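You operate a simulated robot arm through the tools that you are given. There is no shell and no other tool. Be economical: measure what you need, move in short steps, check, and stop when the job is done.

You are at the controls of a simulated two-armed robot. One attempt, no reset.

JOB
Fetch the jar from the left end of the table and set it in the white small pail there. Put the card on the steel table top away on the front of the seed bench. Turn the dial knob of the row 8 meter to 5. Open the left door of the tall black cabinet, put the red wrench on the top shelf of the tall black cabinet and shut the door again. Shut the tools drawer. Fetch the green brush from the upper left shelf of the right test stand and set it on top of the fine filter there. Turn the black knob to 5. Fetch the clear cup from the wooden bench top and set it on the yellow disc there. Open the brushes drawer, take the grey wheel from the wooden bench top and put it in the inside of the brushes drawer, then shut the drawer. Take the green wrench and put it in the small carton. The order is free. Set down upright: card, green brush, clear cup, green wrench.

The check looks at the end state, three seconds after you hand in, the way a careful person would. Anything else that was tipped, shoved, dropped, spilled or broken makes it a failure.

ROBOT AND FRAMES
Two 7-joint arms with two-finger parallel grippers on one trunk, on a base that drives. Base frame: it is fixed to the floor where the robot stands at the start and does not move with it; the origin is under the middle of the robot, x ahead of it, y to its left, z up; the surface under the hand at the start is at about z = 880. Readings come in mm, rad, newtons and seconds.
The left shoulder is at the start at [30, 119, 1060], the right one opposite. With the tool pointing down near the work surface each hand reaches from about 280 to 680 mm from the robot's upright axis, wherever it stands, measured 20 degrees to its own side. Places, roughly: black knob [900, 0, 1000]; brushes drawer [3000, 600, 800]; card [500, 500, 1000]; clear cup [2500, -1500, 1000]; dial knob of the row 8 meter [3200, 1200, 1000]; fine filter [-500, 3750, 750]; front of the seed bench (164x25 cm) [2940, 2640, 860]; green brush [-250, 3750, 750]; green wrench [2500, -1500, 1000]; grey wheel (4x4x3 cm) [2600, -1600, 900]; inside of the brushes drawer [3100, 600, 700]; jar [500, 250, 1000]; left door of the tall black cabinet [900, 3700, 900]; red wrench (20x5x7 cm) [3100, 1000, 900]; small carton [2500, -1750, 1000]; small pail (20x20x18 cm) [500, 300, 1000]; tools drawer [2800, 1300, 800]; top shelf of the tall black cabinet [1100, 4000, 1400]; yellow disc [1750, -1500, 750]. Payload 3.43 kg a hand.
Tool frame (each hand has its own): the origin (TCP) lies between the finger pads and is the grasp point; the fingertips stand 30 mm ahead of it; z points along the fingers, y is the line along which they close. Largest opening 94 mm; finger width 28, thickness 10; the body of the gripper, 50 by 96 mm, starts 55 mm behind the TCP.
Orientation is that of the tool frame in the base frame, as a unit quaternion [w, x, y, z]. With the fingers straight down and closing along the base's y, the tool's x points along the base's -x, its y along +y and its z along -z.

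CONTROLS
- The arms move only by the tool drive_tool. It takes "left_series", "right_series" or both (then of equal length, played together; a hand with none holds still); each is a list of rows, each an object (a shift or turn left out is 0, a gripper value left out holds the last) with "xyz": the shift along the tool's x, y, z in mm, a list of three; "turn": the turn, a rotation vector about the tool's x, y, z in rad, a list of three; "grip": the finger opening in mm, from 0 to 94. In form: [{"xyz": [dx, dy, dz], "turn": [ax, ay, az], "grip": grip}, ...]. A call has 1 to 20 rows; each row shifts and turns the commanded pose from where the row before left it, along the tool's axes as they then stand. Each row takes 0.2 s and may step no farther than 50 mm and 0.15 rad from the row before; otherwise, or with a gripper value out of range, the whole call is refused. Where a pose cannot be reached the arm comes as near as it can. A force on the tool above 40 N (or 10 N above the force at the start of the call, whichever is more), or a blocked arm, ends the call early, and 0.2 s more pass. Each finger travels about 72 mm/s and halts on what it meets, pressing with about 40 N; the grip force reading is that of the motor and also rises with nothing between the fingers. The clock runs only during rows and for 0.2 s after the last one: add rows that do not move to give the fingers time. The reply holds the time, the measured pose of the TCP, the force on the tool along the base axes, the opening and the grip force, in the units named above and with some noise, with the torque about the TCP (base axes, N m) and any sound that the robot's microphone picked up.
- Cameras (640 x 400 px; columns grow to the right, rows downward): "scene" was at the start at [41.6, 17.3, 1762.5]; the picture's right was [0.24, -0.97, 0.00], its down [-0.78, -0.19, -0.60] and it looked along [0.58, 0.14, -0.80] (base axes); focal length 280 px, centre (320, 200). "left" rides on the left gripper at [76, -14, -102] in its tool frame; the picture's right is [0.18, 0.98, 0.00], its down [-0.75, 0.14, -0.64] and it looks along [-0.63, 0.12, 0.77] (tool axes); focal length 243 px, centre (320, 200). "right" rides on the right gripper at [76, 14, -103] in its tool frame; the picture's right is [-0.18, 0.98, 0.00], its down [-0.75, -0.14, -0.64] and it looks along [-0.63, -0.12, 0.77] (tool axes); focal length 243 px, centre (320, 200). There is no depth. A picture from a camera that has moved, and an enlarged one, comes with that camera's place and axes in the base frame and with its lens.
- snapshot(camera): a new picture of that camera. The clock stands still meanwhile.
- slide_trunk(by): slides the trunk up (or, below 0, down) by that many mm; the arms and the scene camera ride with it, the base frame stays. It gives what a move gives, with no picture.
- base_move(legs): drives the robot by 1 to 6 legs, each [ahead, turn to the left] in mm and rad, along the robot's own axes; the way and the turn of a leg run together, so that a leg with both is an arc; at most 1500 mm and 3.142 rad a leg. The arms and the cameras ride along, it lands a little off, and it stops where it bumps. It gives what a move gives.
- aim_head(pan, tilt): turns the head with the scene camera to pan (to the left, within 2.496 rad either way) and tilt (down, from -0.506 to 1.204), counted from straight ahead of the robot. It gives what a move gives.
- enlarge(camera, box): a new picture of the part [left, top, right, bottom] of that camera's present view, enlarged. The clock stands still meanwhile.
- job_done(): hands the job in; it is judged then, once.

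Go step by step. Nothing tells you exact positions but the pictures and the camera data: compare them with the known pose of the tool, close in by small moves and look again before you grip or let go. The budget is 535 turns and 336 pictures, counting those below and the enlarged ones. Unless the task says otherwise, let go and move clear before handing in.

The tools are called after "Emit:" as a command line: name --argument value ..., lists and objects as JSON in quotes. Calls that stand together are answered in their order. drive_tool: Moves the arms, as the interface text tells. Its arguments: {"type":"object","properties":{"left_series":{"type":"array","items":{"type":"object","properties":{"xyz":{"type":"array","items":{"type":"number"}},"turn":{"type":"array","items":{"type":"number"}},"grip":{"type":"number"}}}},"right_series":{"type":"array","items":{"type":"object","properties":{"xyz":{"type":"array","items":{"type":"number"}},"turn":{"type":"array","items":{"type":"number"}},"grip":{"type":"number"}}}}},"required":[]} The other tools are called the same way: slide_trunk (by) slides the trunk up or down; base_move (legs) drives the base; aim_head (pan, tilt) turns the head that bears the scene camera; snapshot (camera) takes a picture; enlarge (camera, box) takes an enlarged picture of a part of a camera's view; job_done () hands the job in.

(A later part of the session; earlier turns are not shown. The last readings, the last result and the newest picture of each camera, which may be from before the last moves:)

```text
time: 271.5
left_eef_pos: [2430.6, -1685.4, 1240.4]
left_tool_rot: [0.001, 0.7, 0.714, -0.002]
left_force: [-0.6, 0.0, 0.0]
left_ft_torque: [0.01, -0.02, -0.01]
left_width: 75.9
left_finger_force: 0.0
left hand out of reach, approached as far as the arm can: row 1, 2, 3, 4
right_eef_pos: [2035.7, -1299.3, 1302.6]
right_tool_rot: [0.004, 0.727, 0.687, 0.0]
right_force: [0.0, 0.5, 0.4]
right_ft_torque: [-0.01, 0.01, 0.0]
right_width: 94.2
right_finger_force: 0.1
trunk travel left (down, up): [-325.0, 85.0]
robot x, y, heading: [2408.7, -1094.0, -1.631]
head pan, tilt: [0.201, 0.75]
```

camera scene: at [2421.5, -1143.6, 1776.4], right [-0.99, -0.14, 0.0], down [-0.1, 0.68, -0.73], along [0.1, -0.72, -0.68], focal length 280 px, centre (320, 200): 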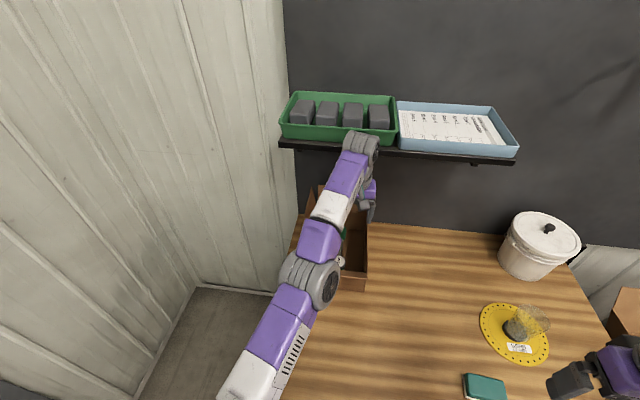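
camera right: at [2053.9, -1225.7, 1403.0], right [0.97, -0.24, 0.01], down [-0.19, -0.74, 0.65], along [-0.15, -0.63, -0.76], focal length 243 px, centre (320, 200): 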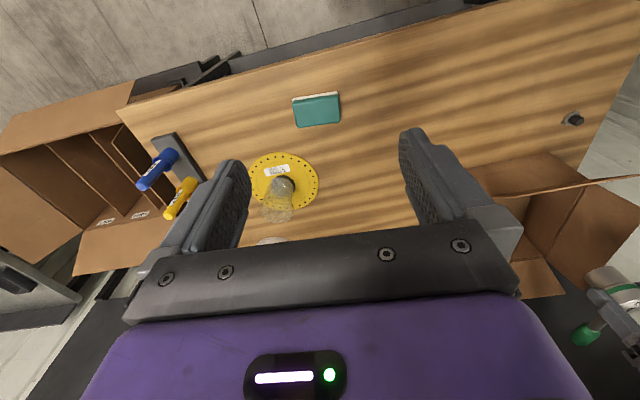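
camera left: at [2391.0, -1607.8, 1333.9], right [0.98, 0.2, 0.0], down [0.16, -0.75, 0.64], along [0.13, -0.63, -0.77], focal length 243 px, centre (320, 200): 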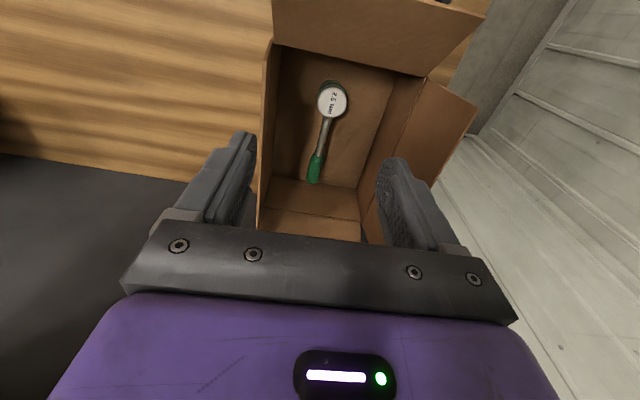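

Emit:
drive_tool --left_series '[{}, {}, {}, {}]'

Emit:
snapshot --camera "scene"

```text
time: 272.5
left_eef_pos: [2430.6, -1686.4, 1240.0]
left_tool_rot: [0.0, 0.7, 0.714, 0.0]
left_force: [-0.3, 0.5, -0.2]
left_ft_torque: [0.0, 0.01, 0.04]
left_width: 76.1
left_finger_force: 0.1
right_eef_pos: [2037.4, -1299.6, 1301.5]
right_tool_rot: [0.006, 0.726, 0.687, 0.0]
right_force: [-0.2, 0.5, -0.2]
right_ft_torque: [-0.01, 0.01, 0.02]
right_width: 94.2
right_finger_force: 0.1
trunk travel left (down, up): [-325.0, 85.0]
robot x, y, heading: [2408.1, -1090.6, -1.631]
head pan, tilt: [0.201, 0.75]
```

```text
204 pictures are left
camera scene: at [2421.0, -1143.1, 1776.4], right [-0.99, -0.14, 0.0], down [-0.1, 0.68, -0.73], along [0.1, -0.72, -0.68], focal length 280 px, centre (320, 200)
```

scene: 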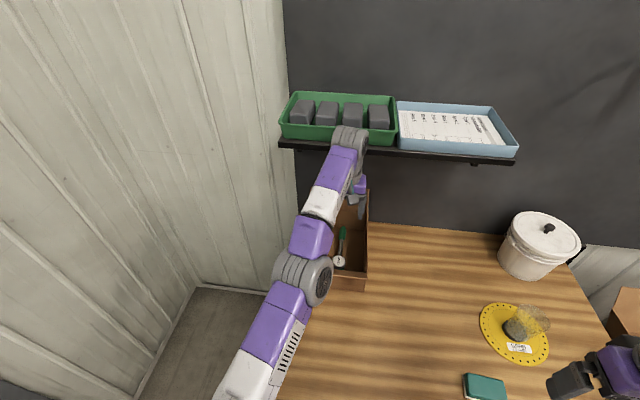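

The left arm seems stuck straight out; I try coaxing it with a downward-and-inward motion.

Emit:
drive_tool --left_series '[{"xyz": [20, 0, 40]}, {"xyz": [20, 0, 40]}, {"xyz": [30, 0, 20]}, {"xyz": [40, 0, 0]}, {"xyz": [40, 0, 0]}, {}]'

```text
time: 273.9
left_eef_pos: [2384.5, -1692.8, 1186.0]
left_tool_rot: [0.001, 0.7, 0.714, -0.001]
left_force: [-0.3, 0.8, -0.4]
left_ft_torque: [-0.01, 0.0, -0.05]
left_width: 76.1
left_finger_force: 0.0
left hand out of reach, approached as far as the arm can: row 1, 2, 3, 4, 5
right_eef_pos: [2037.5, -1300.9, 1300.8]
right_tool_rot: [0.005, 0.726, 0.687, 0.0]
right_force: [0.5, -0.3, 0.7]
right_ft_torque: [-0.01, 0.02, 0.04]
right_width: 94.1
right_finger_force: 0.0
trunk travel left (down, up): [-325.0, 85.0]
robot x, y, heading: [2407.0, -1092.6, -1.63]
head pan, tilt: [0.201, 0.75]
```

Emit:
drive_tool --left_series '[{"xyz": [0, 30, 0]}, {"xyz": [0, 30, 0]}, {}]'

Emit:
drive_tool --left_series '[{"xyz": [0, 0, 40]}, {"xyz": [0, 0, 40]}, {}]'

Emit:
drive_tool --left_series '[{"xyz": [15, 0, 0]}, {}]'

```text
time: 274.7
left_eef_pos: [2440.9, -1706.3, 1190.8]
left_tool_rot: [0.001, 0.7, 0.714, 0.0]
left_force: [0.0, 0.0, 0.0]
left_ft_torque: [0.01, 0.01, 0.01]
left_width: 76.0
left_finger_force: 0.1
left hand out of reach, approached as far as the arm can: row 1, 2
right_eef_pos: [2036.2, -1300.3, 1301.9]
right_tool_rot: [0.005, 0.727, 0.687, 0.0]
right_force: [-0.5, -0.4, 0.1]
right_ft_torque: [-0.05, -0.02, 0.03]
right_width: 94.0
right_finger_force: 0.1
trunk travel left (down, up): [-325.0, 85.0]
robot x, y, heading: [2410.9, -1083.9, -1.633]
head pan, tilt: [0.201, 0.75]
```

```text
time: 275.5
left_eef_pos: [2434.9, -1725.1, 1115.1]
left_tool_rot: [0.0, 0.699, 0.715, 0.0]
left_force: [-0.4, -0.4, -0.6]
left_ft_torque: [-0.02, -0.01, -0.01]
left_width: 76.0
left_finger_force: 0.2
left hand out of reach, approached as far as the arm can: row 1, 2
right_eef_pos: [2037.6, -1299.8, 1301.0]
right_tool_rot: [0.005, 0.727, 0.687, 0.0]
right_force: [0.2, -1.5, -0.2]
right_ft_torque: [0.01, 0.0, 0.0]
right_width: 94.1
right_finger_force: 0.1
trunk travel left (down, up): [-325.0, 85.0]
robot x, y, heading: [2408.7, -1088.9, -1.632]
head pan, tilt: [0.201, 0.75]
```

```text
time: 276.1
left_eef_pos: [2433.0, -1725.4, 1115.4]
left_tool_rot: [0.001, 0.7, 0.714, -0.001]
left_force: [0.6, 0.0, -0.1]
left_ft_torque: [0.01, 0.03, -0.02]
left_width: 75.9
left_finger_force: 0.0
left hand out of reach, approached as far as the arm can: row 1
right_eef_pos: [2037.5, -1300.9, 1301.1]
right_tool_rot: [0.005, 0.726, 0.688, 0.0]
right_force: [0.2, -0.6, -0.4]
right_ft_torque: [-0.02, -0.01, -0.01]
right_width: 93.9
right_finger_force: 0.0
trunk travel left (down, up): [-325.0, 85.0]
robot x, y, heading: [2408.9, -1092.9, -1.63]
head pan, tilt: [0.201, 0.75]
```

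Emit:
drive_tool --left_series '[{"xyz": [0, 0, -45]}, {"xyz": [0, 0, -45]}, {"xyz": [20, 45, 0]}, {"xyz": [20, 45, 0]}, {"xyz": [20, 45, 0]}, {"xyz": [20, 45, 0]}, {}]'

```text
time: 277.7
left_eef_pos: [2606.5, -1709.8, 1225.9]
left_tool_rot: [0.0, 0.7, 0.714, 0.0]
left_force: [0.7, -0.1, -0.5]
left_ft_torque: [-0.01, -0.01, -0.03]
left_width: 75.9
left_finger_force: 0.1
left hand out of reach, approached as far as the arm can: row 1, 2, 3, 4, 5, 6
right_eef_pos: [2036.7, -1299.0, 1301.0]
right_tool_rot: [0.005, 0.727, 0.687, -0.001]
right_force: [-0.1, -0.4, -0.1]
right_ft_torque: [-0.02, -0.03, -0.02]
right_width: 94.1
right_finger_force: 0.2
trunk travel left (down, up): [-325.0, 85.0]
robot x, y, heading: [2404.8, -1089.9, -1.634]
head pan, tilt: [0.201, 0.75]
```

Emit:
drive_tool --left_series '[{"xyz": [20, -45, 0]}, {"xyz": [20, -45, 0]}, {"xyz": [20, -45, 0]}, {"xyz": [20, -45, -5]}, {"xyz": [20, -45, -5]}, {"xyz": [20, -45, -5]}, {"xyz": [20, -45, -5]}, {"xyz": [20, -45, -5]}, {}]'

```text
time: 279.7
left_eef_pos: [2252.9, -1591.7, 1272.4]
left_tool_rot: [0.005, 0.705, 0.709, -0.002]
left_force: [0.4, -0.8, 0.6]
left_ft_torque: [-0.06, -0.01, -0.02]
left_width: 75.6
left_finger_force: 0.1
left hand out of reach, approached as far as the arm can: row 1, 2, 3, 4, 7, 8
right_eef_pos: [2037.6, -1300.0, 1300.2]
right_tool_rot: [0.005, 0.726, 0.688, -0.001]
right_force: [-0.1, 0.1, 0.1]
right_ft_torque: [0.02, 0.01, -0.01]
right_width: 94.0
right_finger_force: 0.1
trunk travel left (down, up): [-325.0, 85.0]
robot x, y, heading: [2406.9, -1089.0, -1.632]
head pan, tilt: [0.201, 0.75]
```

Emit:
drive_tool --left_series '[{"xyz": [30, 20, 10]}, {"xyz": [30, 20, 10]}, {"xyz": [30, 20, 10]}, {"xyz": [30, 20, 10]}, {}]'

```text
time: 280.9
left_eef_pos: [2251.7, -1589.4, 1272.8]
left_tool_rot: [0.006, 0.706, 0.708, -0.002]
left_force: [-0.2, 1.1, -0.2]
left_ft_torque: [-0.03, 0.01, 0.0]
left_width: 76.1
left_finger_force: 0.0
left hand out of reach, approached as far as the arm can: row 1, 2, 3, 4
right_eef_pos: [2037.7, -1299.7, 1301.0]
right_tool_rot: [0.005, 0.727, 0.687, 0.0]
right_force: [0.3, 0.9, -0.2]
right_ft_torque: [-0.02, 0.02, 0.0]
right_width: 94.0
right_finger_force: 0.1
trunk travel left (down, up): [-325.0, 85.0]
robot x, y, heading: [2409.7, -1092.6, -1.632]
head pan, tilt: [0.201, 0.75]
```

Emit:
aim_head --pan 0.1 --tilt 1.1

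Emit:
snapshot --camera "scene"

```text
time: 281.8
left_eef_pos: [2252.7, -1590.3, 1272.4]
left_tool_rot: [0.005, 0.706, 0.709, -0.002]
left_force: [-0.6, -1.0, -0.1]
left_ft_torque: [-0.01, 0.01, -0.03]
left_width: 76.0
left_finger_force: 0.0
right_eef_pos: [2037.6, -1300.3, 1302.3]
right_tool_rot: [0.005, 0.727, 0.687, -0.001]
right_force: [-0.7, 1.0, -0.2]
right_ft_torque: [0.01, -0.01, 0.01]
right_width: 93.9
right_finger_force: 0.0
trunk travel left (down, up): [-325.0, 85.0]
robot x, y, heading: [2404.4, -1089.1, -1.633]
head pan, tilt: [0.099, 1.1]
```

```text
203 pictures are left
camera scene: at [2412.0, -1124.2, 1750.7], right [-1.0, -0.04, 0.0], down [-0.04, 0.89, -0.45], along [0.02, -0.45, -0.89], focal length 280 px, centre (320, 200)
```

scene: 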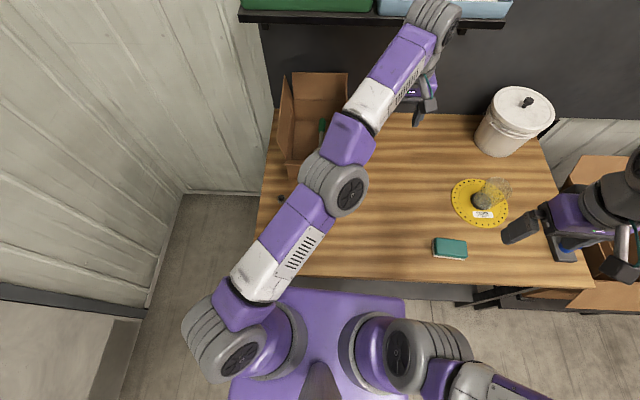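

The wrist seems to be at its pitch limit when high; lower down it should have room. The bench below this spot (2250,-1590) is free, so I descend there and then pull in.

Emit:
drive_tool --left_series '[{"xyz": [0, 0, 45]}, {"xyz": [0, 0, 45]}, {"xyz": [0, 0, 45]}, {"xyz": [0, 0, 45]}, {"xyz": [0, 0, 45]}, {}]'

Emit:
drive_tool --left_series '[{"xyz": [20, 0, 0]}, {"xyz": [20, 0, 0]}, {"xyz": [20, 0, 0]}, {}]'

```text
time: 283.2
left_eef_pos: [2223.6, -1636.1, 1063.9]
left_tool_rot: [0.001, 0.7, 0.714, 0.0]
left_force: [0.5, 0.2, 0.7]
left_ft_torque: [0.01, -0.01, -0.01]
left_width: 76.1
left_finger_force: 0.0
left hand out of reach, approached as far as the arm can: row 1, 2, 3, 4, 5
right_eef_pos: [2037.3, -1299.1, 1302.4]
right_tool_rot: [0.006, 0.726, 0.688, -0.001]
right_force: [0.2, 0.3, 0.7]
right_ft_torque: [0.02, 0.01, 0.03]
right_width: 94.1
right_finger_force: 0.0
trunk travel left (down, up): [-325.0, 85.0]
robot x, y, heading: [2406.8, -1088.4, -1.632]
head pan, tilt: [0.099, 1.1]
```

```text
time: 284.2
left_eef_pos: [2193.3, -1613.8, 1066.7]
left_tool_rot: [0.001, 0.7, 0.714, 0.0]
left_force: [-0.5, 0.1, -0.7]
left_ft_torque: [-0.02, 0.01, -0.01]
left_width: 76.1
left_finger_force: 0.0
left hand out of reach, approached as far as the arm can: row 1, 2, 3
right_eef_pos: [2038.0, -1299.5, 1300.2]
right_tool_rot: [0.005, 0.727, 0.687, 0.0]
right_force: [0.7, -0.3, -0.1]
right_ft_torque: [-0.01, -0.02, 0.0]
right_width: 94.2
right_finger_force: 0.0
trunk travel left (down, up): [-325.0, 85.0]
robot x, y, heading: [2407.9, -1090.8, -1.632]
head pan, tilt: [0.099, 1.1]
```

The arm is fully stretched and singular. I back the robot off the bench to get free space for recovering it.

Emit:
base_move --legs '[[-550, 0]]'

Emit:
drive_tool --left_series '[{"xyz": [25, 40, 0]}, {"xyz": [25, 40, 0]}, {"xyz": [25, 40, 0]}, {"xyz": [25, 40, 0]}, {"xyz": [25, 40, 0]}, {"xyz": [25, 40, 0]}, {"xyz": [25, 40, 0]}, {"xyz": [25, 40, 0]}, {"xyz": [25, 40, 0]}, {"xyz": [25, 40, 0]}, {}]'

```text
time: 287.3
left_eef_pos: [2220.5, -1059.7, 1067.8]
left_tool_rot: [0.0, 0.708, 0.706, -0.001]
left_force: [0.2, 0.1, 0.3]
left_ft_torque: [-0.03, -0.01, 0.03]
left_width: 75.9
left_finger_force: 0.1
right_eef_pos: [2072.2, -740.3, 1300.1]
right_tool_rot: [0.005, 0.734, 0.679, 0.0]
right_force: [0.3, -0.9, 0.9]
right_ft_torque: [0.0, 0.01, 0.01]
right_width: 93.9
right_finger_force: 0.1
trunk travel left (down, up): [-325.0, 85.0]
robot x, y, heading: [2444.0, -544.4, -1.656]
head pan, tilt: [0.099, 1.1]
```

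```text
time: 289.7
left_eef_pos: [2386.4, -1150.9, 1116.9]
left_tool_rot: [0.0, 0.709, 0.706, 0.001]
left_force: [0.1, 0.6, -0.7]
left_ft_torque: [-0.02, 0.02, 0.01]
left_width: 76.1
left_finger_force: 0.0
left hand out of reach, approached as far as the arm can: row 1, 2, 3, 4, 5, 6, 7, 8, 9, 10
right_eef_pos: [2069.9, -741.7, 1299.3]
right_tool_rot: [0.005, 0.734, 0.679, 0.0]
right_force: [0.5, -0.6, 0.4]
right_ft_torque: [-0.02, -0.04, -0.01]
right_width: 94.1
right_finger_force: 0.1
trunk travel left (down, up): [-325.0, 85.0]
robot x, y, heading: [2449.0, -537.4, -1.656]
head pan, tilt: [0.099, 1.1]
```

Emit:
drive_tool --left_series '[{"xyz": [30, 0, 40]}, {"xyz": [30, 0, 40]}, {"xyz": [30, 0, 40]}, {"xyz": [30, 0, 40]}, {"xyz": [30, 0, 40]}, {"xyz": [30, 0, 40]}, {"xyz": [30, 0, 40]}, {"xyz": [30, 0, 40]}, {}]'

```text
time: 291.7
left_eef_pos: [2298.1, -1079.8, 804.2]
left_tool_rot: [0.0, 0.708, 0.706, 0.001]
left_force: [1.1, -0.5, 0.3]
left_ft_torque: [0.03, 0.0, 0.02]
left_width: 75.9
left_finger_force: 0.0
left hand out of reach, approached as far as the arm can: row 1, 2, 3, 4, 5, 6, 7, 8
right_eef_pos: [2072.0, -740.7, 1300.6]
right_tool_rot: [0.005, 0.734, 0.679, 0.0]
right_force: [-0.3, 0.5, -0.2]
right_ft_torque: [0.01, -0.04, 0.0]
right_width: 94.0
right_finger_force: 0.0
trunk travel left (down, up): [-325.0, 85.0]
robot x, y, heading: [2446.4, -543.3, -1.654]
head pan, tilt: [0.099, 1.1]
```

Emit:
drive_tool --left_series '[{"xyz": [40, 0, 0]}, {"xyz": [40, 0, 0]}, {"xyz": [40, 0, 0]}, {"xyz": [40, 0, 0]}, {}]'

Emit:
snapshot --camera "scene"

```text
time: 292.9
left_eef_pos: [2237.3, -1034.2, 806.4]
left_tool_rot: [0.0, 0.709, 0.705, 0.001]
left_force: [0.2, -0.2, 0.3]
left_ft_torque: [0.02, 0.02, -0.01]
left_width: 75.9
left_finger_force: 0.1
left hand out of reach, approached as far as the arm can: row 1, 2, 3, 4
right_eef_pos: [2072.4, -741.5, 1301.4]
right_tool_rot: [0.004, 0.735, 0.679, -0.001]
right_force: [0.1, 0.2, -0.4]
right_ft_torque: [-0.04, 0.01, 0.01]
right_width: 93.8
right_finger_force: 0.0
trunk travel left (down, up): [-325.0, 85.0]
robot x, y, heading: [2444.8, -542.5, -1.662]
head pan, tilt: [0.099, 1.1]
```

```text
202 pictures are left
camera scene: at [2451.3, -575.3, 1750.7], right [-1.0, -0.02, 0.0], down [-0.01, 0.89, -0.45], along [0.01, -0.45, -0.89], focal length 280 px, centre (320, 200)
```

scene: 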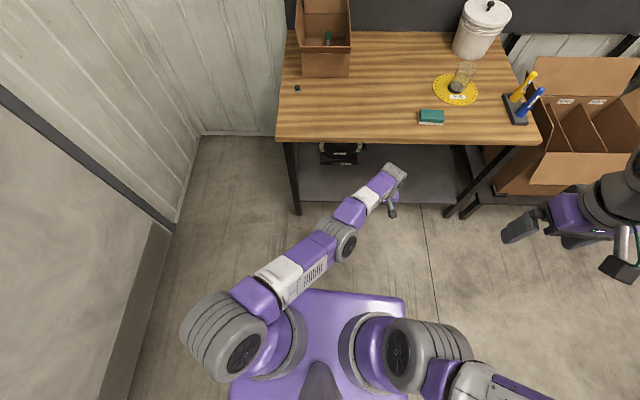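

Emit:
drive_tool --left_series '[{"xyz": [0, 0, 45]}, {"xyz": [0, 0, 45]}, {"xyz": [25, 18, -10]}, {"xyz": [25, 18, -10]}, {"xyz": [25, 18, -10]}, {"xyz": [25, 18, -10]}, {"xyz": [25, 18, -10]}, {"xyz": [25, 18, -10]}, {"xyz": [25, 18, -10]}, {}]'

```text
time: 295.1
left_eef_pos: [2377.2, -849.9, 829.2]
left_tool_rot: [0.0, 0.708, 0.706, -0.001]
left_force: [0.0, -0.2, -0.1]
left_ft_torque: [0.0, -0.02, 0.0]
left_width: 76.0
left_finger_force: 0.1
left hand out of reach, approached as far as the arm can: row 1, 2
right_eef_pos: [2071.3, -741.5, 1301.3]
right_tool_rot: [0.005, 0.735, 0.678, 0.0]
right_force: [0.2, 0.3, 0.0]
right_ft_torque: [-0.02, -0.03, -0.02]
right_width: 94.0
right_finger_force: 0.1
trunk travel left (down, up): [-325.0, 85.0]
robot x, y, heading: [2446.8, -541.5, -1.652]
head pan, tilt: [0.099, 1.1]
```

Recovered: the arm bends again. I bring the hand back to a neutral carry pose.

Emit:
drive_tool --left_series '[{"xyz": [-9.5, 24, -35]}, {"xyz": [-9.5, 24, -35]}, {"xyz": [-9.5, 24, -35]}, {"xyz": [-9.5, 24, -35]}, {"xyz": [-9.5, 24, -35]}, {"xyz": [-9.5, 24, -35]}, {"xyz": [-9.5, 24, -35]}, {"xyz": [-9.5, 24, -35]}, {"xyz": [-9.5, 24, -35]}, {}]'

Emit:
snapshot --camera "scene"

```text
time: 297.3
left_eef_pos: [2590.3, -937.1, 1143.5]
left_tool_rot: [0.001, 0.708, 0.706, 0.001]
left_force: [-0.3, -0.1, 0.3]
left_ft_torque: [-0.02, -0.01, -0.03]
left_width: 75.9
left_finger_force: 0.1
right_eef_pos: [2072.0, -740.6, 1300.8]
right_tool_rot: [0.004, 0.735, 0.678, 0.0]
right_force: [-0.5, -0.4, -0.4]
right_ft_torque: [-0.01, 0.01, 0.01]
right_width: 94.1
right_finger_force: 0.1
trunk travel left (down, up): [-325.0, 85.0]
robot x, y, heading: [2445.6, -539.7, -1.659]
head pan, tilt: [0.099, 1.1]
```

```text
201 pictures are left
camera scene: at [2450.3, -575.2, 1750.7], right [-1.0, -0.02, 0.0], down [-0.01, 0.89, -0.45], along [0.01, -0.45, -0.89], focal length 280 px, centre (320, 200)
```

scene: 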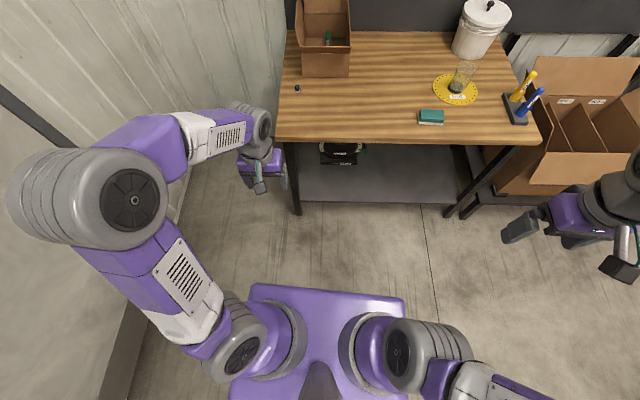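

Normal posture again. I drive back up to the bench for the wheel.

Emit:
base_move --legs '[[0, 0.09], [530, 0]]'

Emit:
aim_head --pan 0.2 --tilt 0.9

Emit:
snapshot --camera "left"

Emit:
snapshot --camera "scene"

```text
time: 301.0
left_eef_pos: [2626.7, -1470.1, 1143.4]
left_tool_rot: [0.0, 0.678, 0.735, -0.001]
left_force: [-0.1, -0.1, -0.8]
left_ft_torque: [0.03, -0.02, 0.03]
left_width: 76.0
left_finger_force: 0.1
right_eef_pos: [2092.3, -1319.9, 1301.5]
right_tool_rot: [0.005, 0.706, 0.709, -0.001]
right_force: [0.2, -0.6, 0.8]
right_ft_torque: [0.03, -0.01, -0.04]
right_width: 94.1
right_finger_force: 0.1
trunk travel left (down, up): [-325.0, 85.0]
robot x, y, heading: [2448.4, -1089.4, -1.569]
head pan, tilt: [0.099, 1.1]
```

```text
time: 301.7
left_eef_pos: [2625.9, -1469.4, 1142.1]
left_tool_rot: [0.001, 0.678, 0.735, 0.0]
left_force: [-0.6, 0.4, 0.5]
left_ft_torque: [-0.02, -0.01, 0.02]
left_width: 75.9
left_finger_force: 0.1
right_eef_pos: [2093.7, -1319.9, 1301.7]
right_tool_rot: [0.005, 0.705, 0.709, 0.0]
right_force: [0.6, -0.2, 0.1]
right_ft_torque: [-0.02, -0.03, -0.01]
right_width: 93.8
right_finger_force: 0.0
trunk travel left (down, up): [-325.0, 85.0]
robot x, y, heading: [2449.9, -1088.7, -1.571]
head pan, tilt: [0.201, 0.901]
```

```text
200 pictures are left
camera left: at [2606.1, -1395.9, 1246.5], right [0.96, 0.26, 0.0], down [0.2, -0.74, 0.64], along [0.17, -0.62, -0.77], focal length 243 px, centre (320, 200)
```

left: 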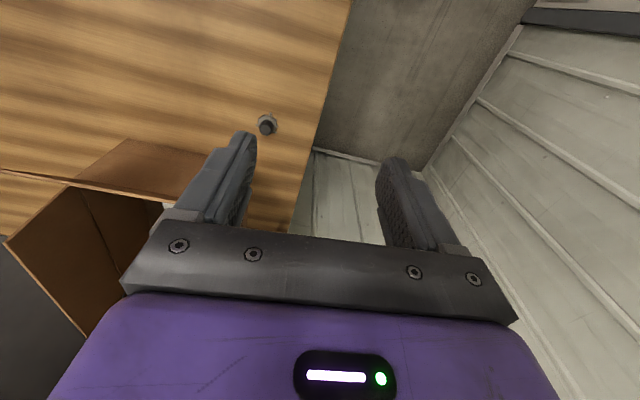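

```text
199 pictures are left
camera scene: at [2464.6, -1132.7, 1764.5], right [-0.98, -0.2, 0.0], down [-0.16, 0.77, -0.62], along [0.12, -0.61, -0.78], focal length 280 px, centre (320, 200)
```

scene: 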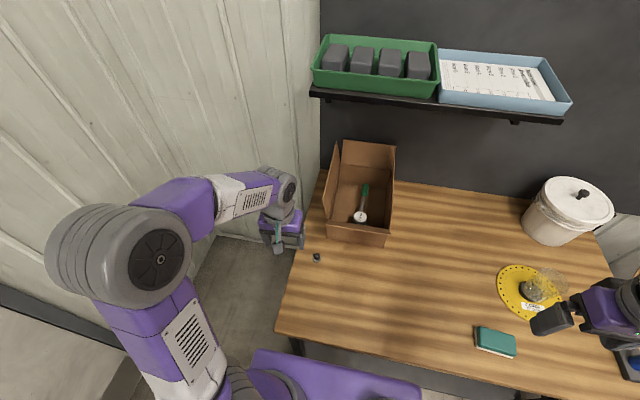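

Emit:
drive_tool --left_series '[{"xyz": [-20.5, -17, 28], "grip": 70}, {"xyz": [-20.5, -17, 28]}, {"xyz": [-20.5, -17, 28]}, {"xyz": [-20.5, -17, 28]}, {}]'

Emit:
snapshot --camera "left"

```text
time: 302.9
left_eef_pos: [2564.4, -1558.9, 1027.7]
left_tool_rot: [0.001, 0.677, 0.736, -0.001]
left_force: [0.1, -0.1, -0.6]
left_ft_torque: [0.0, 0.02, -0.03]
left_width: 70.0
left_finger_force: 0.0
right_eef_pos: [2092.8, -1318.7, 1301.3]
right_tool_rot: [0.005, 0.706, 0.708, 0.0]
right_force: [-0.5, 0.9, 0.5]
right_ft_torque: [-0.01, 0.04, -0.02]
right_width: 93.8
right_finger_force: 0.0
trunk travel left (down, up): [-325.0, 85.0]
robot x, y, heading: [2448.3, -1085.4, -1.57]
head pan, tilt: [0.201, 0.901]
```

```text
198 pictures are left
camera left: at [2544.6, -1483.3, 1132.1], right [0.96, 0.26, 0.0], down [0.2, -0.74, 0.64], along [0.17, -0.62, -0.77], focal length 243 px, centre (320, 200)
```

left: 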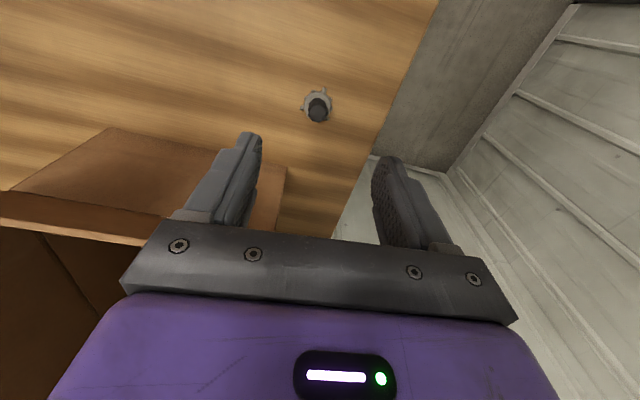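

Emit:
enlarge --camera "left" --box '[280, 70, 360, 140]'

```text
5.71 times, centred on (320, 105) of left
camera zoom: at [2544.6, -1483.3, 1132.1], right [0.96, 0.26, 0.0], down [0.2, -0.74, 0.64], along [0.17, -0.62, -0.77], focal length 1386 px, centre (320, 743)
```

zoom: 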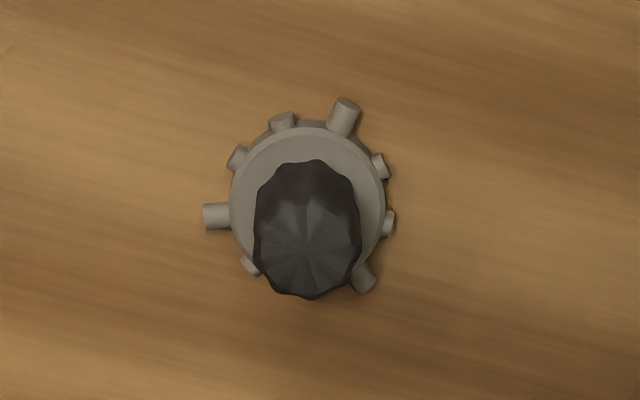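

The wheel is a pegged disc with a black knob on top. I lower the fingers around the knob and grip it.

Emit:
drive_tool --left_series '[{"xyz": [-1.5, -2.5, 35], "grip": 56}, {"xyz": [0, 0, 35]}, {"xyz": [0, 0, 25]}, {"xyz": [0, 0, 9]}, {}]'

Emit:
snapshot --camera "left"

```text
time: 304.1
left_eef_pos: [2561.4, -1560.7, 925.5]
left_tool_rot: [0.001, 0.677, 0.736, 0.0]
left_force: [1.0, 0.8, -0.9]
left_ft_torque: [0.0, 0.01, -0.02]
left_width: 55.8
left_finger_force: 0.0
right_eef_pos: [2092.5, -1319.6, 1301.5]
right_tool_rot: [0.005, 0.705, 0.709, 0.0]
right_force: [-0.1, 0.6, 0.0]
right_ft_torque: [0.01, -0.03, 0.01]
right_width: 93.9
right_finger_force: 0.1
trunk travel left (down, up): [-325.0, 85.0]
robot x, y, heading: [2452.7, -1091.6, -1.568]
head pan, tilt: [0.201, 0.901]
```

```text
196 pictures are left
camera left: at [2542.5, -1485.8, 1029.3], right [0.96, 0.26, 0.0], down [0.2, -0.74, 0.64], along [0.17, -0.62, -0.77], focal length 243 px, centre (320, 200)
```

left: 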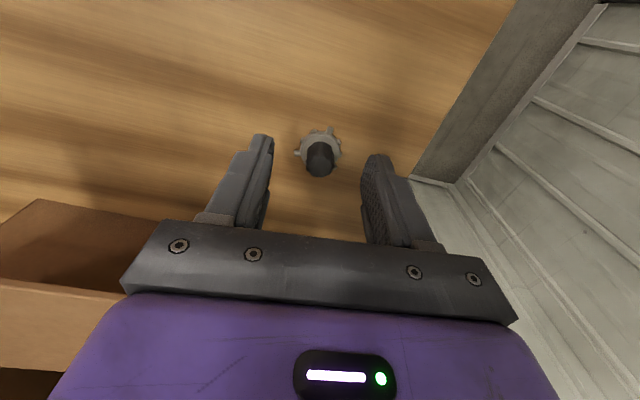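

Emit:
drive_tool --left_series '[{"xyz": [2, 0, 4]}, {"grip": 40}, {"grip": 25}, {"grip": 10}, {}, {}]'

Emit:
snapshot --camera "left"

```text
time: 305.5
left_eef_pos: [2562.7, -1557.3, 921.8]
left_tool_rot: [0.0, 0.679, 0.735, 0.0]
left_force: [0.7, 0.0, 0.3]
left_ft_torque: [0.04, 0.01, -0.03]
left_width: 9.9
left_finger_force: 0.1
right_eef_pos: [2091.9, -1319.4, 1301.5]
right_tool_rot: [0.005, 0.705, 0.709, 0.0]
right_force: [0.1, -0.4, -0.8]
right_ft_torque: [-0.03, 0.04, -0.01]
right_width: 93.9
right_finger_force: 0.0
trunk travel left (down, up): [-325.0, 85.0]
robot x, y, heading: [2448.6, -1089.0, -1.569]
head pan, tilt: [0.201, 0.901]
```

```text
195 pictures are left
camera left: at [2542.6, -1483.4, 1025.4], right [0.96, 0.26, 0.0], down [0.2, -0.74, 0.64], along [0.17, -0.62, -0.77], focal length 243 px, centre (320, 200)
```

left: 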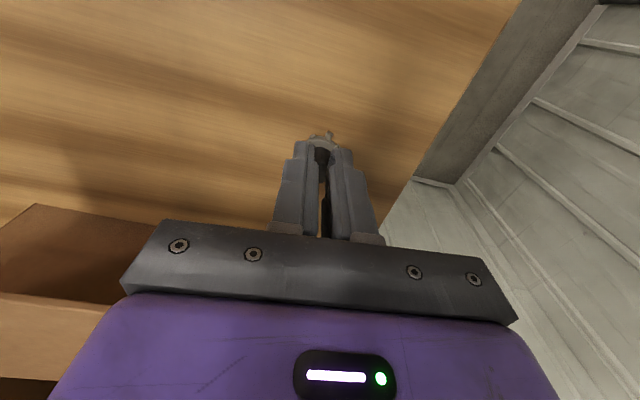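

The fingers closed above the knob, so the bench top is lower than assumed (~860). I reopen, lower 16 mm and grip again.

Emit:
drive_tool --left_series '[{"grip": 30}, {"grip": 50}, {"grip": 56}, {"xyz": [2, 0, 8]}, {"xyz": [0, 0, 8]}, {}]'

Emit:
snapshot --camera "left"

```text
time: 306.9
left_eef_pos: [2564.0, -1555.5, 906.0]
left_tool_rot: [0.001, 0.678, 0.735, -0.001]
left_force: [-0.6, 0.0, -0.1]
left_ft_torque: [-0.01, -0.04, 0.0]
left_width: 56.0
left_finger_force: 0.1
right_eef_pos: [2092.3, -1319.1, 1300.7]
right_tool_rot: [0.005, 0.705, 0.709, 0.0]
right_force: [0.7, -0.4, 0.6]
right_ft_torque: [-0.01, 0.01, 0.02]
right_width: 94.1
right_finger_force: 0.0
trunk travel left (down, up): [-325.0, 85.0]
robot x, y, heading: [2453.0, -1087.3, -1.571]
head pan, tilt: [0.201, 0.901]
```

```text
194 pictures are left
camera left: at [2543.7, -1481.7, 1009.7], right [0.96, 0.26, 0.0], down [0.2, -0.74, 0.64], along [0.17, -0.62, -0.77], focal length 243 px, centre (320, 200)
```

left: 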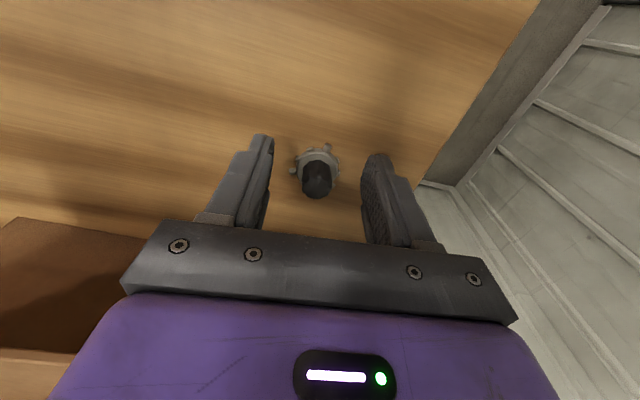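

Emit:
drive_tool --left_series '[{"xyz": [-3, -2, 0], "grip": 40}, {"grip": 28}, {"grip": 10}, {}, {}]'

Emit:
snapshot --camera "left"

```text
time: 308.1
left_eef_pos: [2560.9, -1559.1, 905.6]
left_tool_rot: [0.0, 0.678, 0.735, 0.0]
left_force: [-0.1, 1.0, 1.6]
left_ft_torque: [0.01, 0.0, -0.01]
left_width: 17.3
left_finger_force: 40.1
right_eef_pos: [2092.4, -1319.2, 1302.0]
right_tool_rot: [0.004, 0.705, 0.709, -0.001]
right_force: [-0.6, -1.1, 0.1]
right_ft_torque: [0.01, 0.01, 0.03]
right_width: 93.9
right_finger_force: 0.0
trunk travel left (down, up): [-325.0, 85.0]
robot x, y, heading: [2449.6, -1086.6, -1.573]
head pan, tilt: [0.201, 0.901]
```

```text
193 pictures are left
camera left: at [2541.6, -1484.9, 1010.0], right [0.96, 0.26, 0.0], down [0.2, -0.74, 0.64], along [0.17, -0.62, -0.77], focal length 243 px, centre (320, 200)
```

left: 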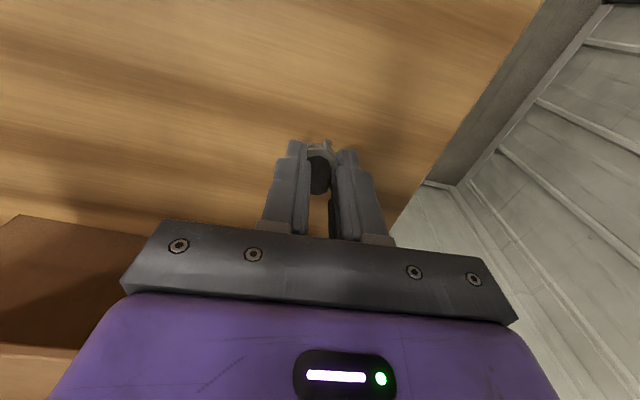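

Gripped at 17 mm with full force. I lift it and check.

Emit:
drive_tool --left_series '[{"xyz": [0, 0, -10]}, {"xyz": [0, 0, -40]}, {"xyz": [0, 0, -45]}, {"xyz": [0, 0, -45]}, {"xyz": [40, 0, -25]}, {"xyz": [40, 0, -25]}, {"xyz": [40, 0, -25]}, {}]'

Emit:
snapshot --camera "left"

```text
time: 309.9
left_eef_pos: [2553.6, -1441.2, 1122.9]
left_tool_rot: [0.001, 0.678, 0.735, 0.0]
left_force: [0.0, -0.8, -0.8]
left_ft_torque: [-0.02, 0.02, -0.04]
left_width: 17.6
left_finger_force: 40.1
right_eef_pos: [2092.4, -1320.4, 1300.0]
right_tool_rot: [0.005, 0.706, 0.709, 0.001]
right_force: [1.0, 0.2, 0.1]
right_ft_torque: [-0.01, -0.05, 0.0]
right_width: 94.2
right_finger_force: 0.0
trunk travel left (down, up): [-325.0, 85.0]
robot x, y, heading: [2449.5, -1087.1, -1.571]
head pan, tilt: [0.201, 0.901]
```

```text
192 pictures are left
camera left: at [2533.7, -1366.6, 1226.5], right [0.96, 0.26, 0.0], down [0.2, -0.74, 0.64], along [0.17, -0.62, -0.77], focal length 243 px, centre (320, 200)
```

left: 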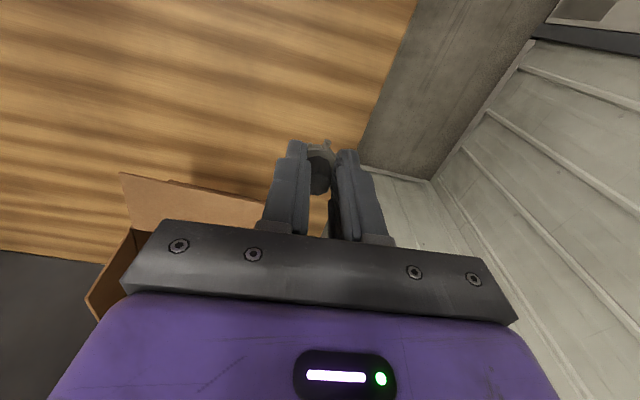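

The wheel is in hand. I drive to the drawer cabinet, in front of the brushes drawer.

Emit:
base_move --legs '[[-500, 0], [0, -2.93], [1220, 0], [0, -1.78]]'

Emit:
aim_head --pan 0.0 --tilt 0.8

Emit:
snapshot --camera "scene"

```text
time: 329.9
left_eef_pos: [2564.8, 705.0, 1124.1]
left_tool_rot: [0.001, -0.026, 1.0, 0.0]
left_force: [-0.3, -0.1, -0.7]
left_ft_torque: [0.0, 0.01, -0.02]
left_width: 17.3
left_finger_force: 39.4
right_eef_pos: [2430.2, 248.3, 1300.6]
right_tool_rot: [0.003, 0.011, 1.0, 0.003]
right_force: [0.0, 0.3, -0.4]
right_ft_torque: [0.0, 0.0, -0.01]
right_width: 94.1
right_finger_force: 0.2
trunk travel left (down, up): [-325.0, 85.0]
robot x, y, heading: [2208.7, 614.3, -0.028]
head pan, tilt: [0.201, 0.901]
```

```text
time: 330.6
left_eef_pos: [2564.5, 705.4, 1123.4]
left_tool_rot: [0.001, -0.027, 1.0, 0.0]
left_force: [-0.7, 0.3, 0.0]
left_ft_torque: [0.01, -0.01, -0.01]
left_width: 17.6
left_finger_force: 39.8
right_eef_pos: [2429.1, 248.1, 1301.1]
right_tool_rot: [0.004, 0.011, 1.0, 0.003]
right_force: [0.6, -0.4, -0.3]
right_ft_torque: [0.02, -0.02, 0.01]
right_width: 93.8
right_finger_force: 0.1
trunk travel left (down, up): [-325.0, 85.0]
robot x, y, heading: [2209.8, 613.7, -0.024]
head pan, tilt: [0.0, 0.799]
```

```text
191 pictures are left
camera scene: at [2260.1, 609.7, 1772.4], right [-0.03, -1.0, 0.0], down [-0.72, 0.02, -0.7], along [0.7, -0.02, -0.72], focal length 280 px, centre (320, 200)
```

scene: 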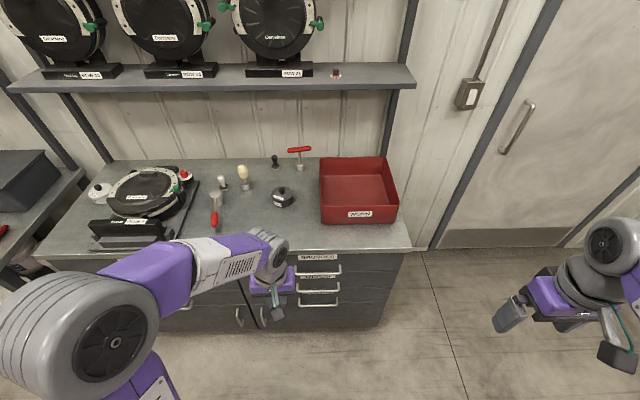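

Emit:
enlarge --camera "scene" --box '[220, 235, 420, 335]'

```text
3.20 times, centred on (320, 285) of scene
camera zoom: at [2260.1, 609.7, 1772.4], right [-0.03, -1.0, 0.0], down [-0.72, 0.02, -0.7], along [0.7, -0.02, -0.72], focal length 895 px, centre (320, -72)
```

zoom: 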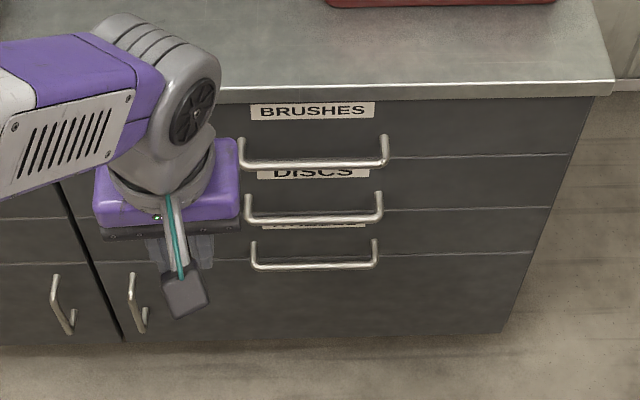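

BRUSHES is the top right drawer; its handle bar is near (2815, 602, 780). I lower the trunk and turn the right hand to point forward with the fingers closing vertically.

Emit:
slide_trunk --by -180

Emit:
drive_tool --right_series '[{"turn": [0, -0.143, 0], "grip": 60}, {"turn": [0, -0.143, 0]}, {"turn": [0, -0.143, 0]}, {"turn": [0, -0.143, 0]}, {"turn": [0, -0.143, 0]}, {"turn": [0, -0.143, 0]}, {"turn": [0, -0.143, 0]}, {"turn": [0, -0.143, 0]}, {"turn": [0, -0.143, 0]}, {"turn": [0, -0.143, 0]}, {"turn": [0, -0.14, 0]}, {}]'

Emit:
snapshot --camera "right"

```text
time: 332.6
left_eef_pos: [2564.6, 705.5, 942.8]
left_tool_rot: [0.002, -0.026, 1.0, 0.0]
left_force: [0.1, 0.3, 0.1]
left_ft_torque: [-0.04, -0.01, -0.05]
left_width: 17.7
left_finger_force: 40.1
right_eef_pos: [2430.8, 246.9, 1121.5]
right_tool_rot: [0.004, 0.011, 1.0, 0.004]
right_force: [-0.5, 0.2, 0.1]
right_ft_torque: [0.04, 0.01, 0.0]
right_width: 93.9
right_finger_force: 0.1
trunk travel left (down, up): [-145.0, 265.0]
robot x, y, heading: [2209.5, 616.1, -0.033]
head pan, tilt: [0.0, 0.799]
```

```text
time: 335.2
left_eef_pos: [2564.9, 705.2, 944.3]
left_tool_rot: [0.001, -0.026, 1.0, 0.0]
left_force: [0.2, -0.7, -0.3]
left_ft_torque: [-0.02, 0.01, -0.05]
left_width: 17.6
left_finger_force: 40.2
right_eef_pos: [2430.1, 213.6, 1142.3]
right_tool_rot: [0.709, 0.009, 0.705, -0.006]
right_force: [0.4, -0.4, 0.3]
right_ft_torque: [-0.02, 0.0, 0.0]
right_width: 60.0
right_finger_force: 0.2
right hand out of reach, approached as far as the arm can: row 9, 10, 11
trunk travel left (down, up): [-145.0, 265.0]
robot x, y, heading: [2212.3, 615.4, -0.029]
head pan, tilt: [0.0, 0.799]
```

```text
189 pictures are left
camera right: at [2327.2, 230.2, 1065.5], right [0.02, 0.98, 0.19], down [-0.65, -0.13, 0.75], along [0.76, -0.14, 0.63], focal length 243 px, centre (320, 200)
```

right: 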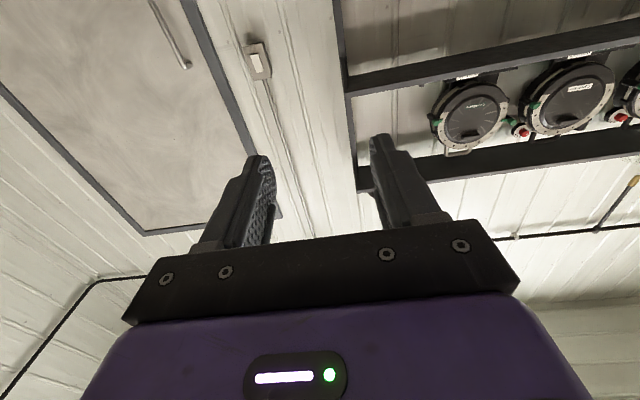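

Emit:
drive_tool --right_series '[{"xyz": [5, 5, 40]}, {"xyz": [27.5, 29.8, 20]}, {"xyz": [27.5, 29.8, 20]}, {"xyz": [27.5, 29.8, 20]}, {"xyz": [27.5, 29.8, 20]}, {"xyz": [27.5, 29.8, 20]}, {"xyz": [27.5, 29.8, 20]}, {"xyz": [27.5, 29.8, 20]}, {"xyz": [27.5, 29.8, 20]}, {"xyz": [27.5, 29.8, 20]}, {"xyz": [27.5, 29.8, 20]}, {"xyz": [27.5, 29.8, 20]}, {"xyz": [27.5, 29.8, 20]}, {}]' --left_series '[{"xyz": [10, 25, -30]}, {"xyz": [10, 25, -30]}, {"xyz": [10, 25, -30]}, {"xyz": [10, 25, -30]}, {"xyz": [10, 25, -30]}, {"xyz": [10, 20, -10]}, {}, {}, {}, {}, {}, {}, {}, {}]'

Emit:
snapshot --camera "scene"

```text
time: 338.2
left_eef_pos: [2495.6, 846.9, 1104.1]
left_tool_rot: [0.001, -0.027, 1.0, 0.0]
left_force: [-0.4, 0.6, -0.9]
left_ft_torque: [0.03, 0.01, -0.01]
left_width: 17.4
left_finger_force: 39.7
right_eef_pos: [2766.1, 459.2, 846.0]
right_tool_rot: [0.708, 0.01, 0.706, -0.006]
right_force: [-0.4, -0.3, 0.4]
right_ft_torque: [-0.02, 0.02, -0.04]
right_width: 59.9
right_finger_force: 0.0
right hand out of reach, approached as far as the arm can: row 2, 3, 4, 5, 6, 13
trunk travel left (down, up): [-145.0, 265.0]
robot x, y, heading: [2205.8, 613.6, -0.024]
head pan, tilt: [0.0, 0.799]
```

```text
188 pictures are left
camera scene: at [2260.3, 609.8, 1592.4], right [-0.03, -1.0, 0.0], down [-0.72, 0.02, -0.7], along [0.7, -0.02, -0.72], focal length 280 px, centre (320, 200)
```

scene: 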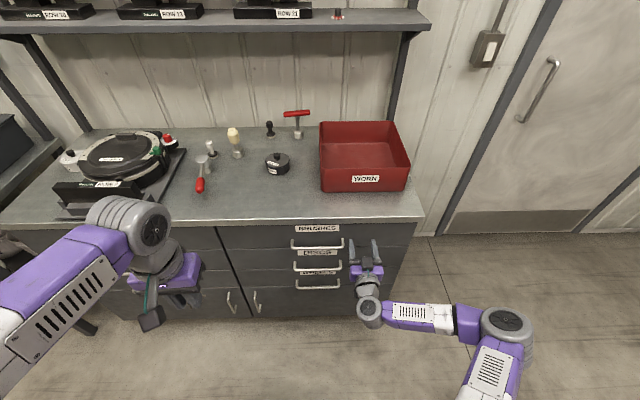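

Emit:
drive_tool --right_series '[{"xyz": [0, 0, -40]}, {"xyz": [15, 36, -10]}, {"xyz": [15, 36, -10]}, {"xyz": [15, 36, -10]}, {"xyz": [16, 35, 0]}, {}]'

Emit:
drive_tool --right_series '[{"turn": [0, 0, 0.143]}, {"turn": [0, 0, 0.143]}, {"turn": [0, 0, 0.143]}, {"turn": [0, 0, 0.143]}, {"turn": [0, 0, 0.143]}, {"turn": [0, 0, 0.143]}, {"turn": [0, 0, 0.143]}, {"turn": [0, 0, 0.143]}, {"turn": [0, 0, 0.143]}, {"turn": [0, 0, 0.143]}, {"turn": [0, 0, 0.141]}, {}]'

Emit:
snapshot --camera "scene"

Emit:
snapshot --camera "right"

```text
time: 339.6
left_eef_pos: [2495.3, 846.9, 1104.4]
left_tool_rot: [0.002, -0.027, 1.0, 0.0]
left_force: [0.5, -0.3, -0.5]
left_ft_torque: [-0.03, -0.01, 0.02]
left_width: 17.6
left_finger_force: 39.9
right_eef_pos: [2691.2, 477.0, 842.4]
right_tool_rot: [0.709, 0.011, 0.705, -0.007]
right_force: [-0.1, -1.1, -0.4]
right_ft_torque: [0.02, -0.01, -0.03]
right_width: 59.9
right_finger_force: 0.1
right hand out of reach, approached as far as the arm can: row 2, 3, 4, 5
trunk travel left (down, up): [-145.0, 265.0]
robot x, y, heading: [2210.1, 606.4, -0.03]
head pan, tilt: [0.0, 0.799]
```

```text
time: 342.2
left_eef_pos: [2494.7, 847.0, 1106.4]
left_tool_rot: [0.001, -0.027, 1.0, 0.0]
left_force: [-0.6, 0.3, 0.3]
left_ft_torque: [0.0, -0.01, 0.01]
left_width: 17.1
left_finger_force: 40.1
right_eef_pos: [2690.2, 478.6, 844.1]
right_tool_rot: [0.505, 0.507, 0.491, 0.497]
right_force: [0.0, 0.0, 0.1]
right_ft_torque: [0.0, -0.02, -0.03]
right_width: 60.2
right_finger_force: 0.0
trunk travel left (down, up): [-145.0, 265.0]
robot x, y, heading: [2211.8, 612.4, -0.03]
head pan, tilt: [0.0, 0.799]
```

```text
187 pictures are left
camera scene: at [2260.1, 609.6, 1592.4], right [-0.03, -1.0, 0.0], down [-0.72, 0.02, -0.7], along [0.7, -0.02, -0.72], focal length 280 px, centre (320, 200)
```

scene: 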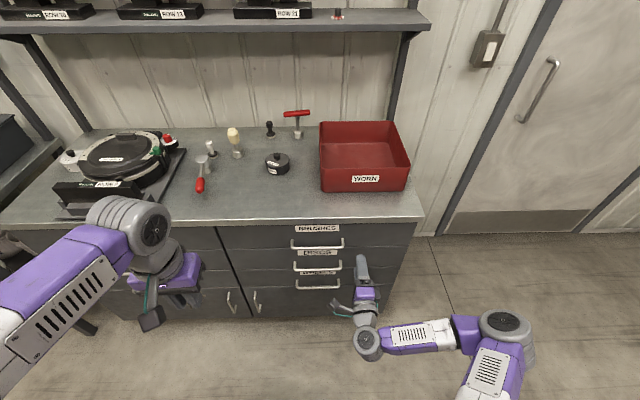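

```text
186 pictures are left
camera right: at [2588.7, 555.4, 858.0], right [-0.01, -0.19, 0.98], down [-0.66, -0.74, -0.15], along [0.75, -0.65, -0.12], focal length 243 px, centre (320, 200)
```

right: 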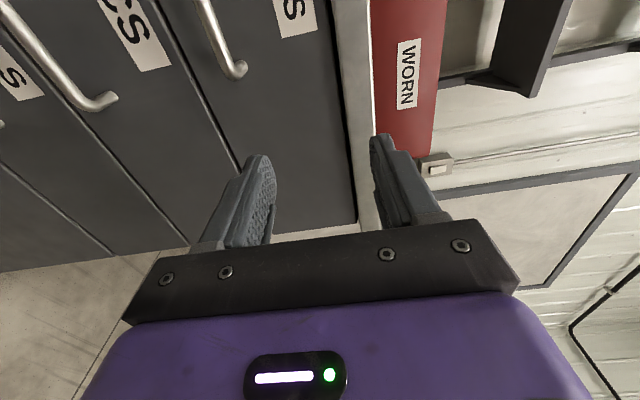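

Roll works, but the hand can't come further left from here. I shift the base about 100 mm to the left so the handle lies before the right shoulder.

Emit:
base_move --legs '[[-60, 0], [0, -0.37], [-270, 0], [0, 0.4], [270, 0]]'

Emit:
drive_tool --right_series '[{"xyz": [0, -30, 0]}, {"xyz": [0, -30, 0]}, {}]'

Emit:
snapshot --camera "right"

Emit:
snapshot --camera "scene"

```text
time: 348.5
left_eef_pos: [2456.2, 959.3, 1105.6]
left_tool_rot: [0.0, -0.042, 0.999, 0.0]
left_force: [0.4, -0.5, 0.1]
left_ft_torque: [-0.05, 0.01, -0.01]
left_width: 17.6
left_finger_force: 40.4
right_eef_pos: [2660.9, 595.5, 844.1]
right_tool_rot: [0.498, 0.498, 0.499, 0.506]
right_force: [0.4, 0.2, 0.3]
right_ft_torque: [-0.02, -0.01, -0.03]
right_width: 60.0
right_finger_force: 0.0
trunk travel left (down, up): [-145.0, 265.0]
robot x, y, heading: [2178.4, 714.9, 0.003]
head pan, tilt: [0.0, 0.799]
```

```text
time: 349.3
left_eef_pos: [2454.2, 958.5, 1105.1]
left_tool_rot: [0.001, -0.042, 0.999, 0.0]
left_force: [0.9, 0.0, -0.8]
left_ft_torque: [0.01, 0.0, 0.0]
left_width: 17.5
left_finger_force: 40.0
right_eef_pos: [2661.5, 575.0, 800.6]
right_tool_rot: [0.496, 0.499, 0.5, 0.505]
right_force: [0.6, 0.3, 0.1]
right_ft_torque: [0.01, 0.0, -0.02]
right_width: 60.1
right_finger_force: 0.0
right hand out of reach, approached as far as the arm can: row 1, 2
trunk travel left (down, up): [-145.0, 265.0]
robot x, y, heading: [2178.4, 712.9, 0.001]
head pan, tilt: [0.0, 0.799]
```

```text
185 pictures are left
camera right: at [2557.6, 649.2, 814.7], right [0.0, -0.19, 0.98], down [-0.63, -0.76, -0.15], along [0.77, -0.62, -0.12], focal length 243 px, centre (320, 200)
```

right: 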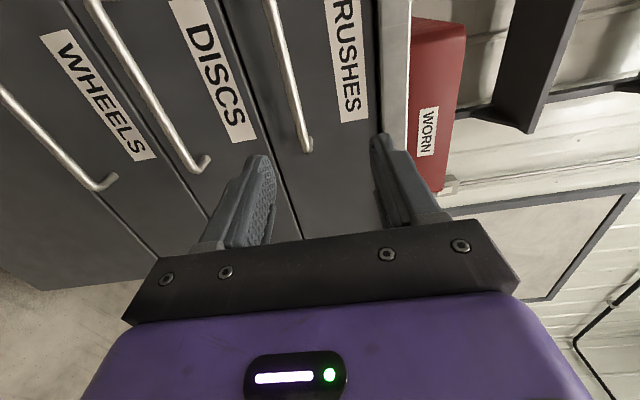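

```text
184 pictures are left
camera scene: at [2227.0, 713.8, 1592.4], right [0.0, -1.0, 0.0], down [-0.72, 0.0, -0.7], along [0.7, 0.0, -0.72], focal length 280 px, centre (320, 200)
```

scene: 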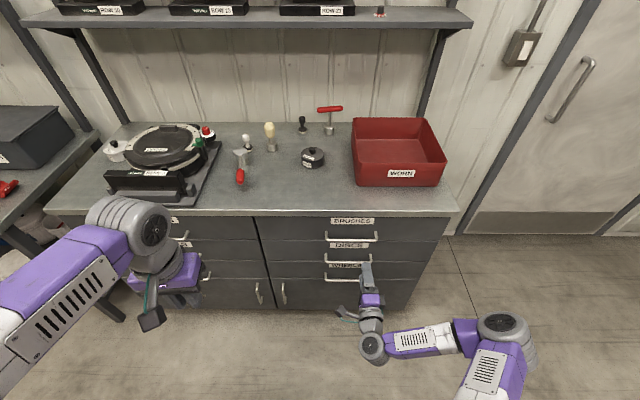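

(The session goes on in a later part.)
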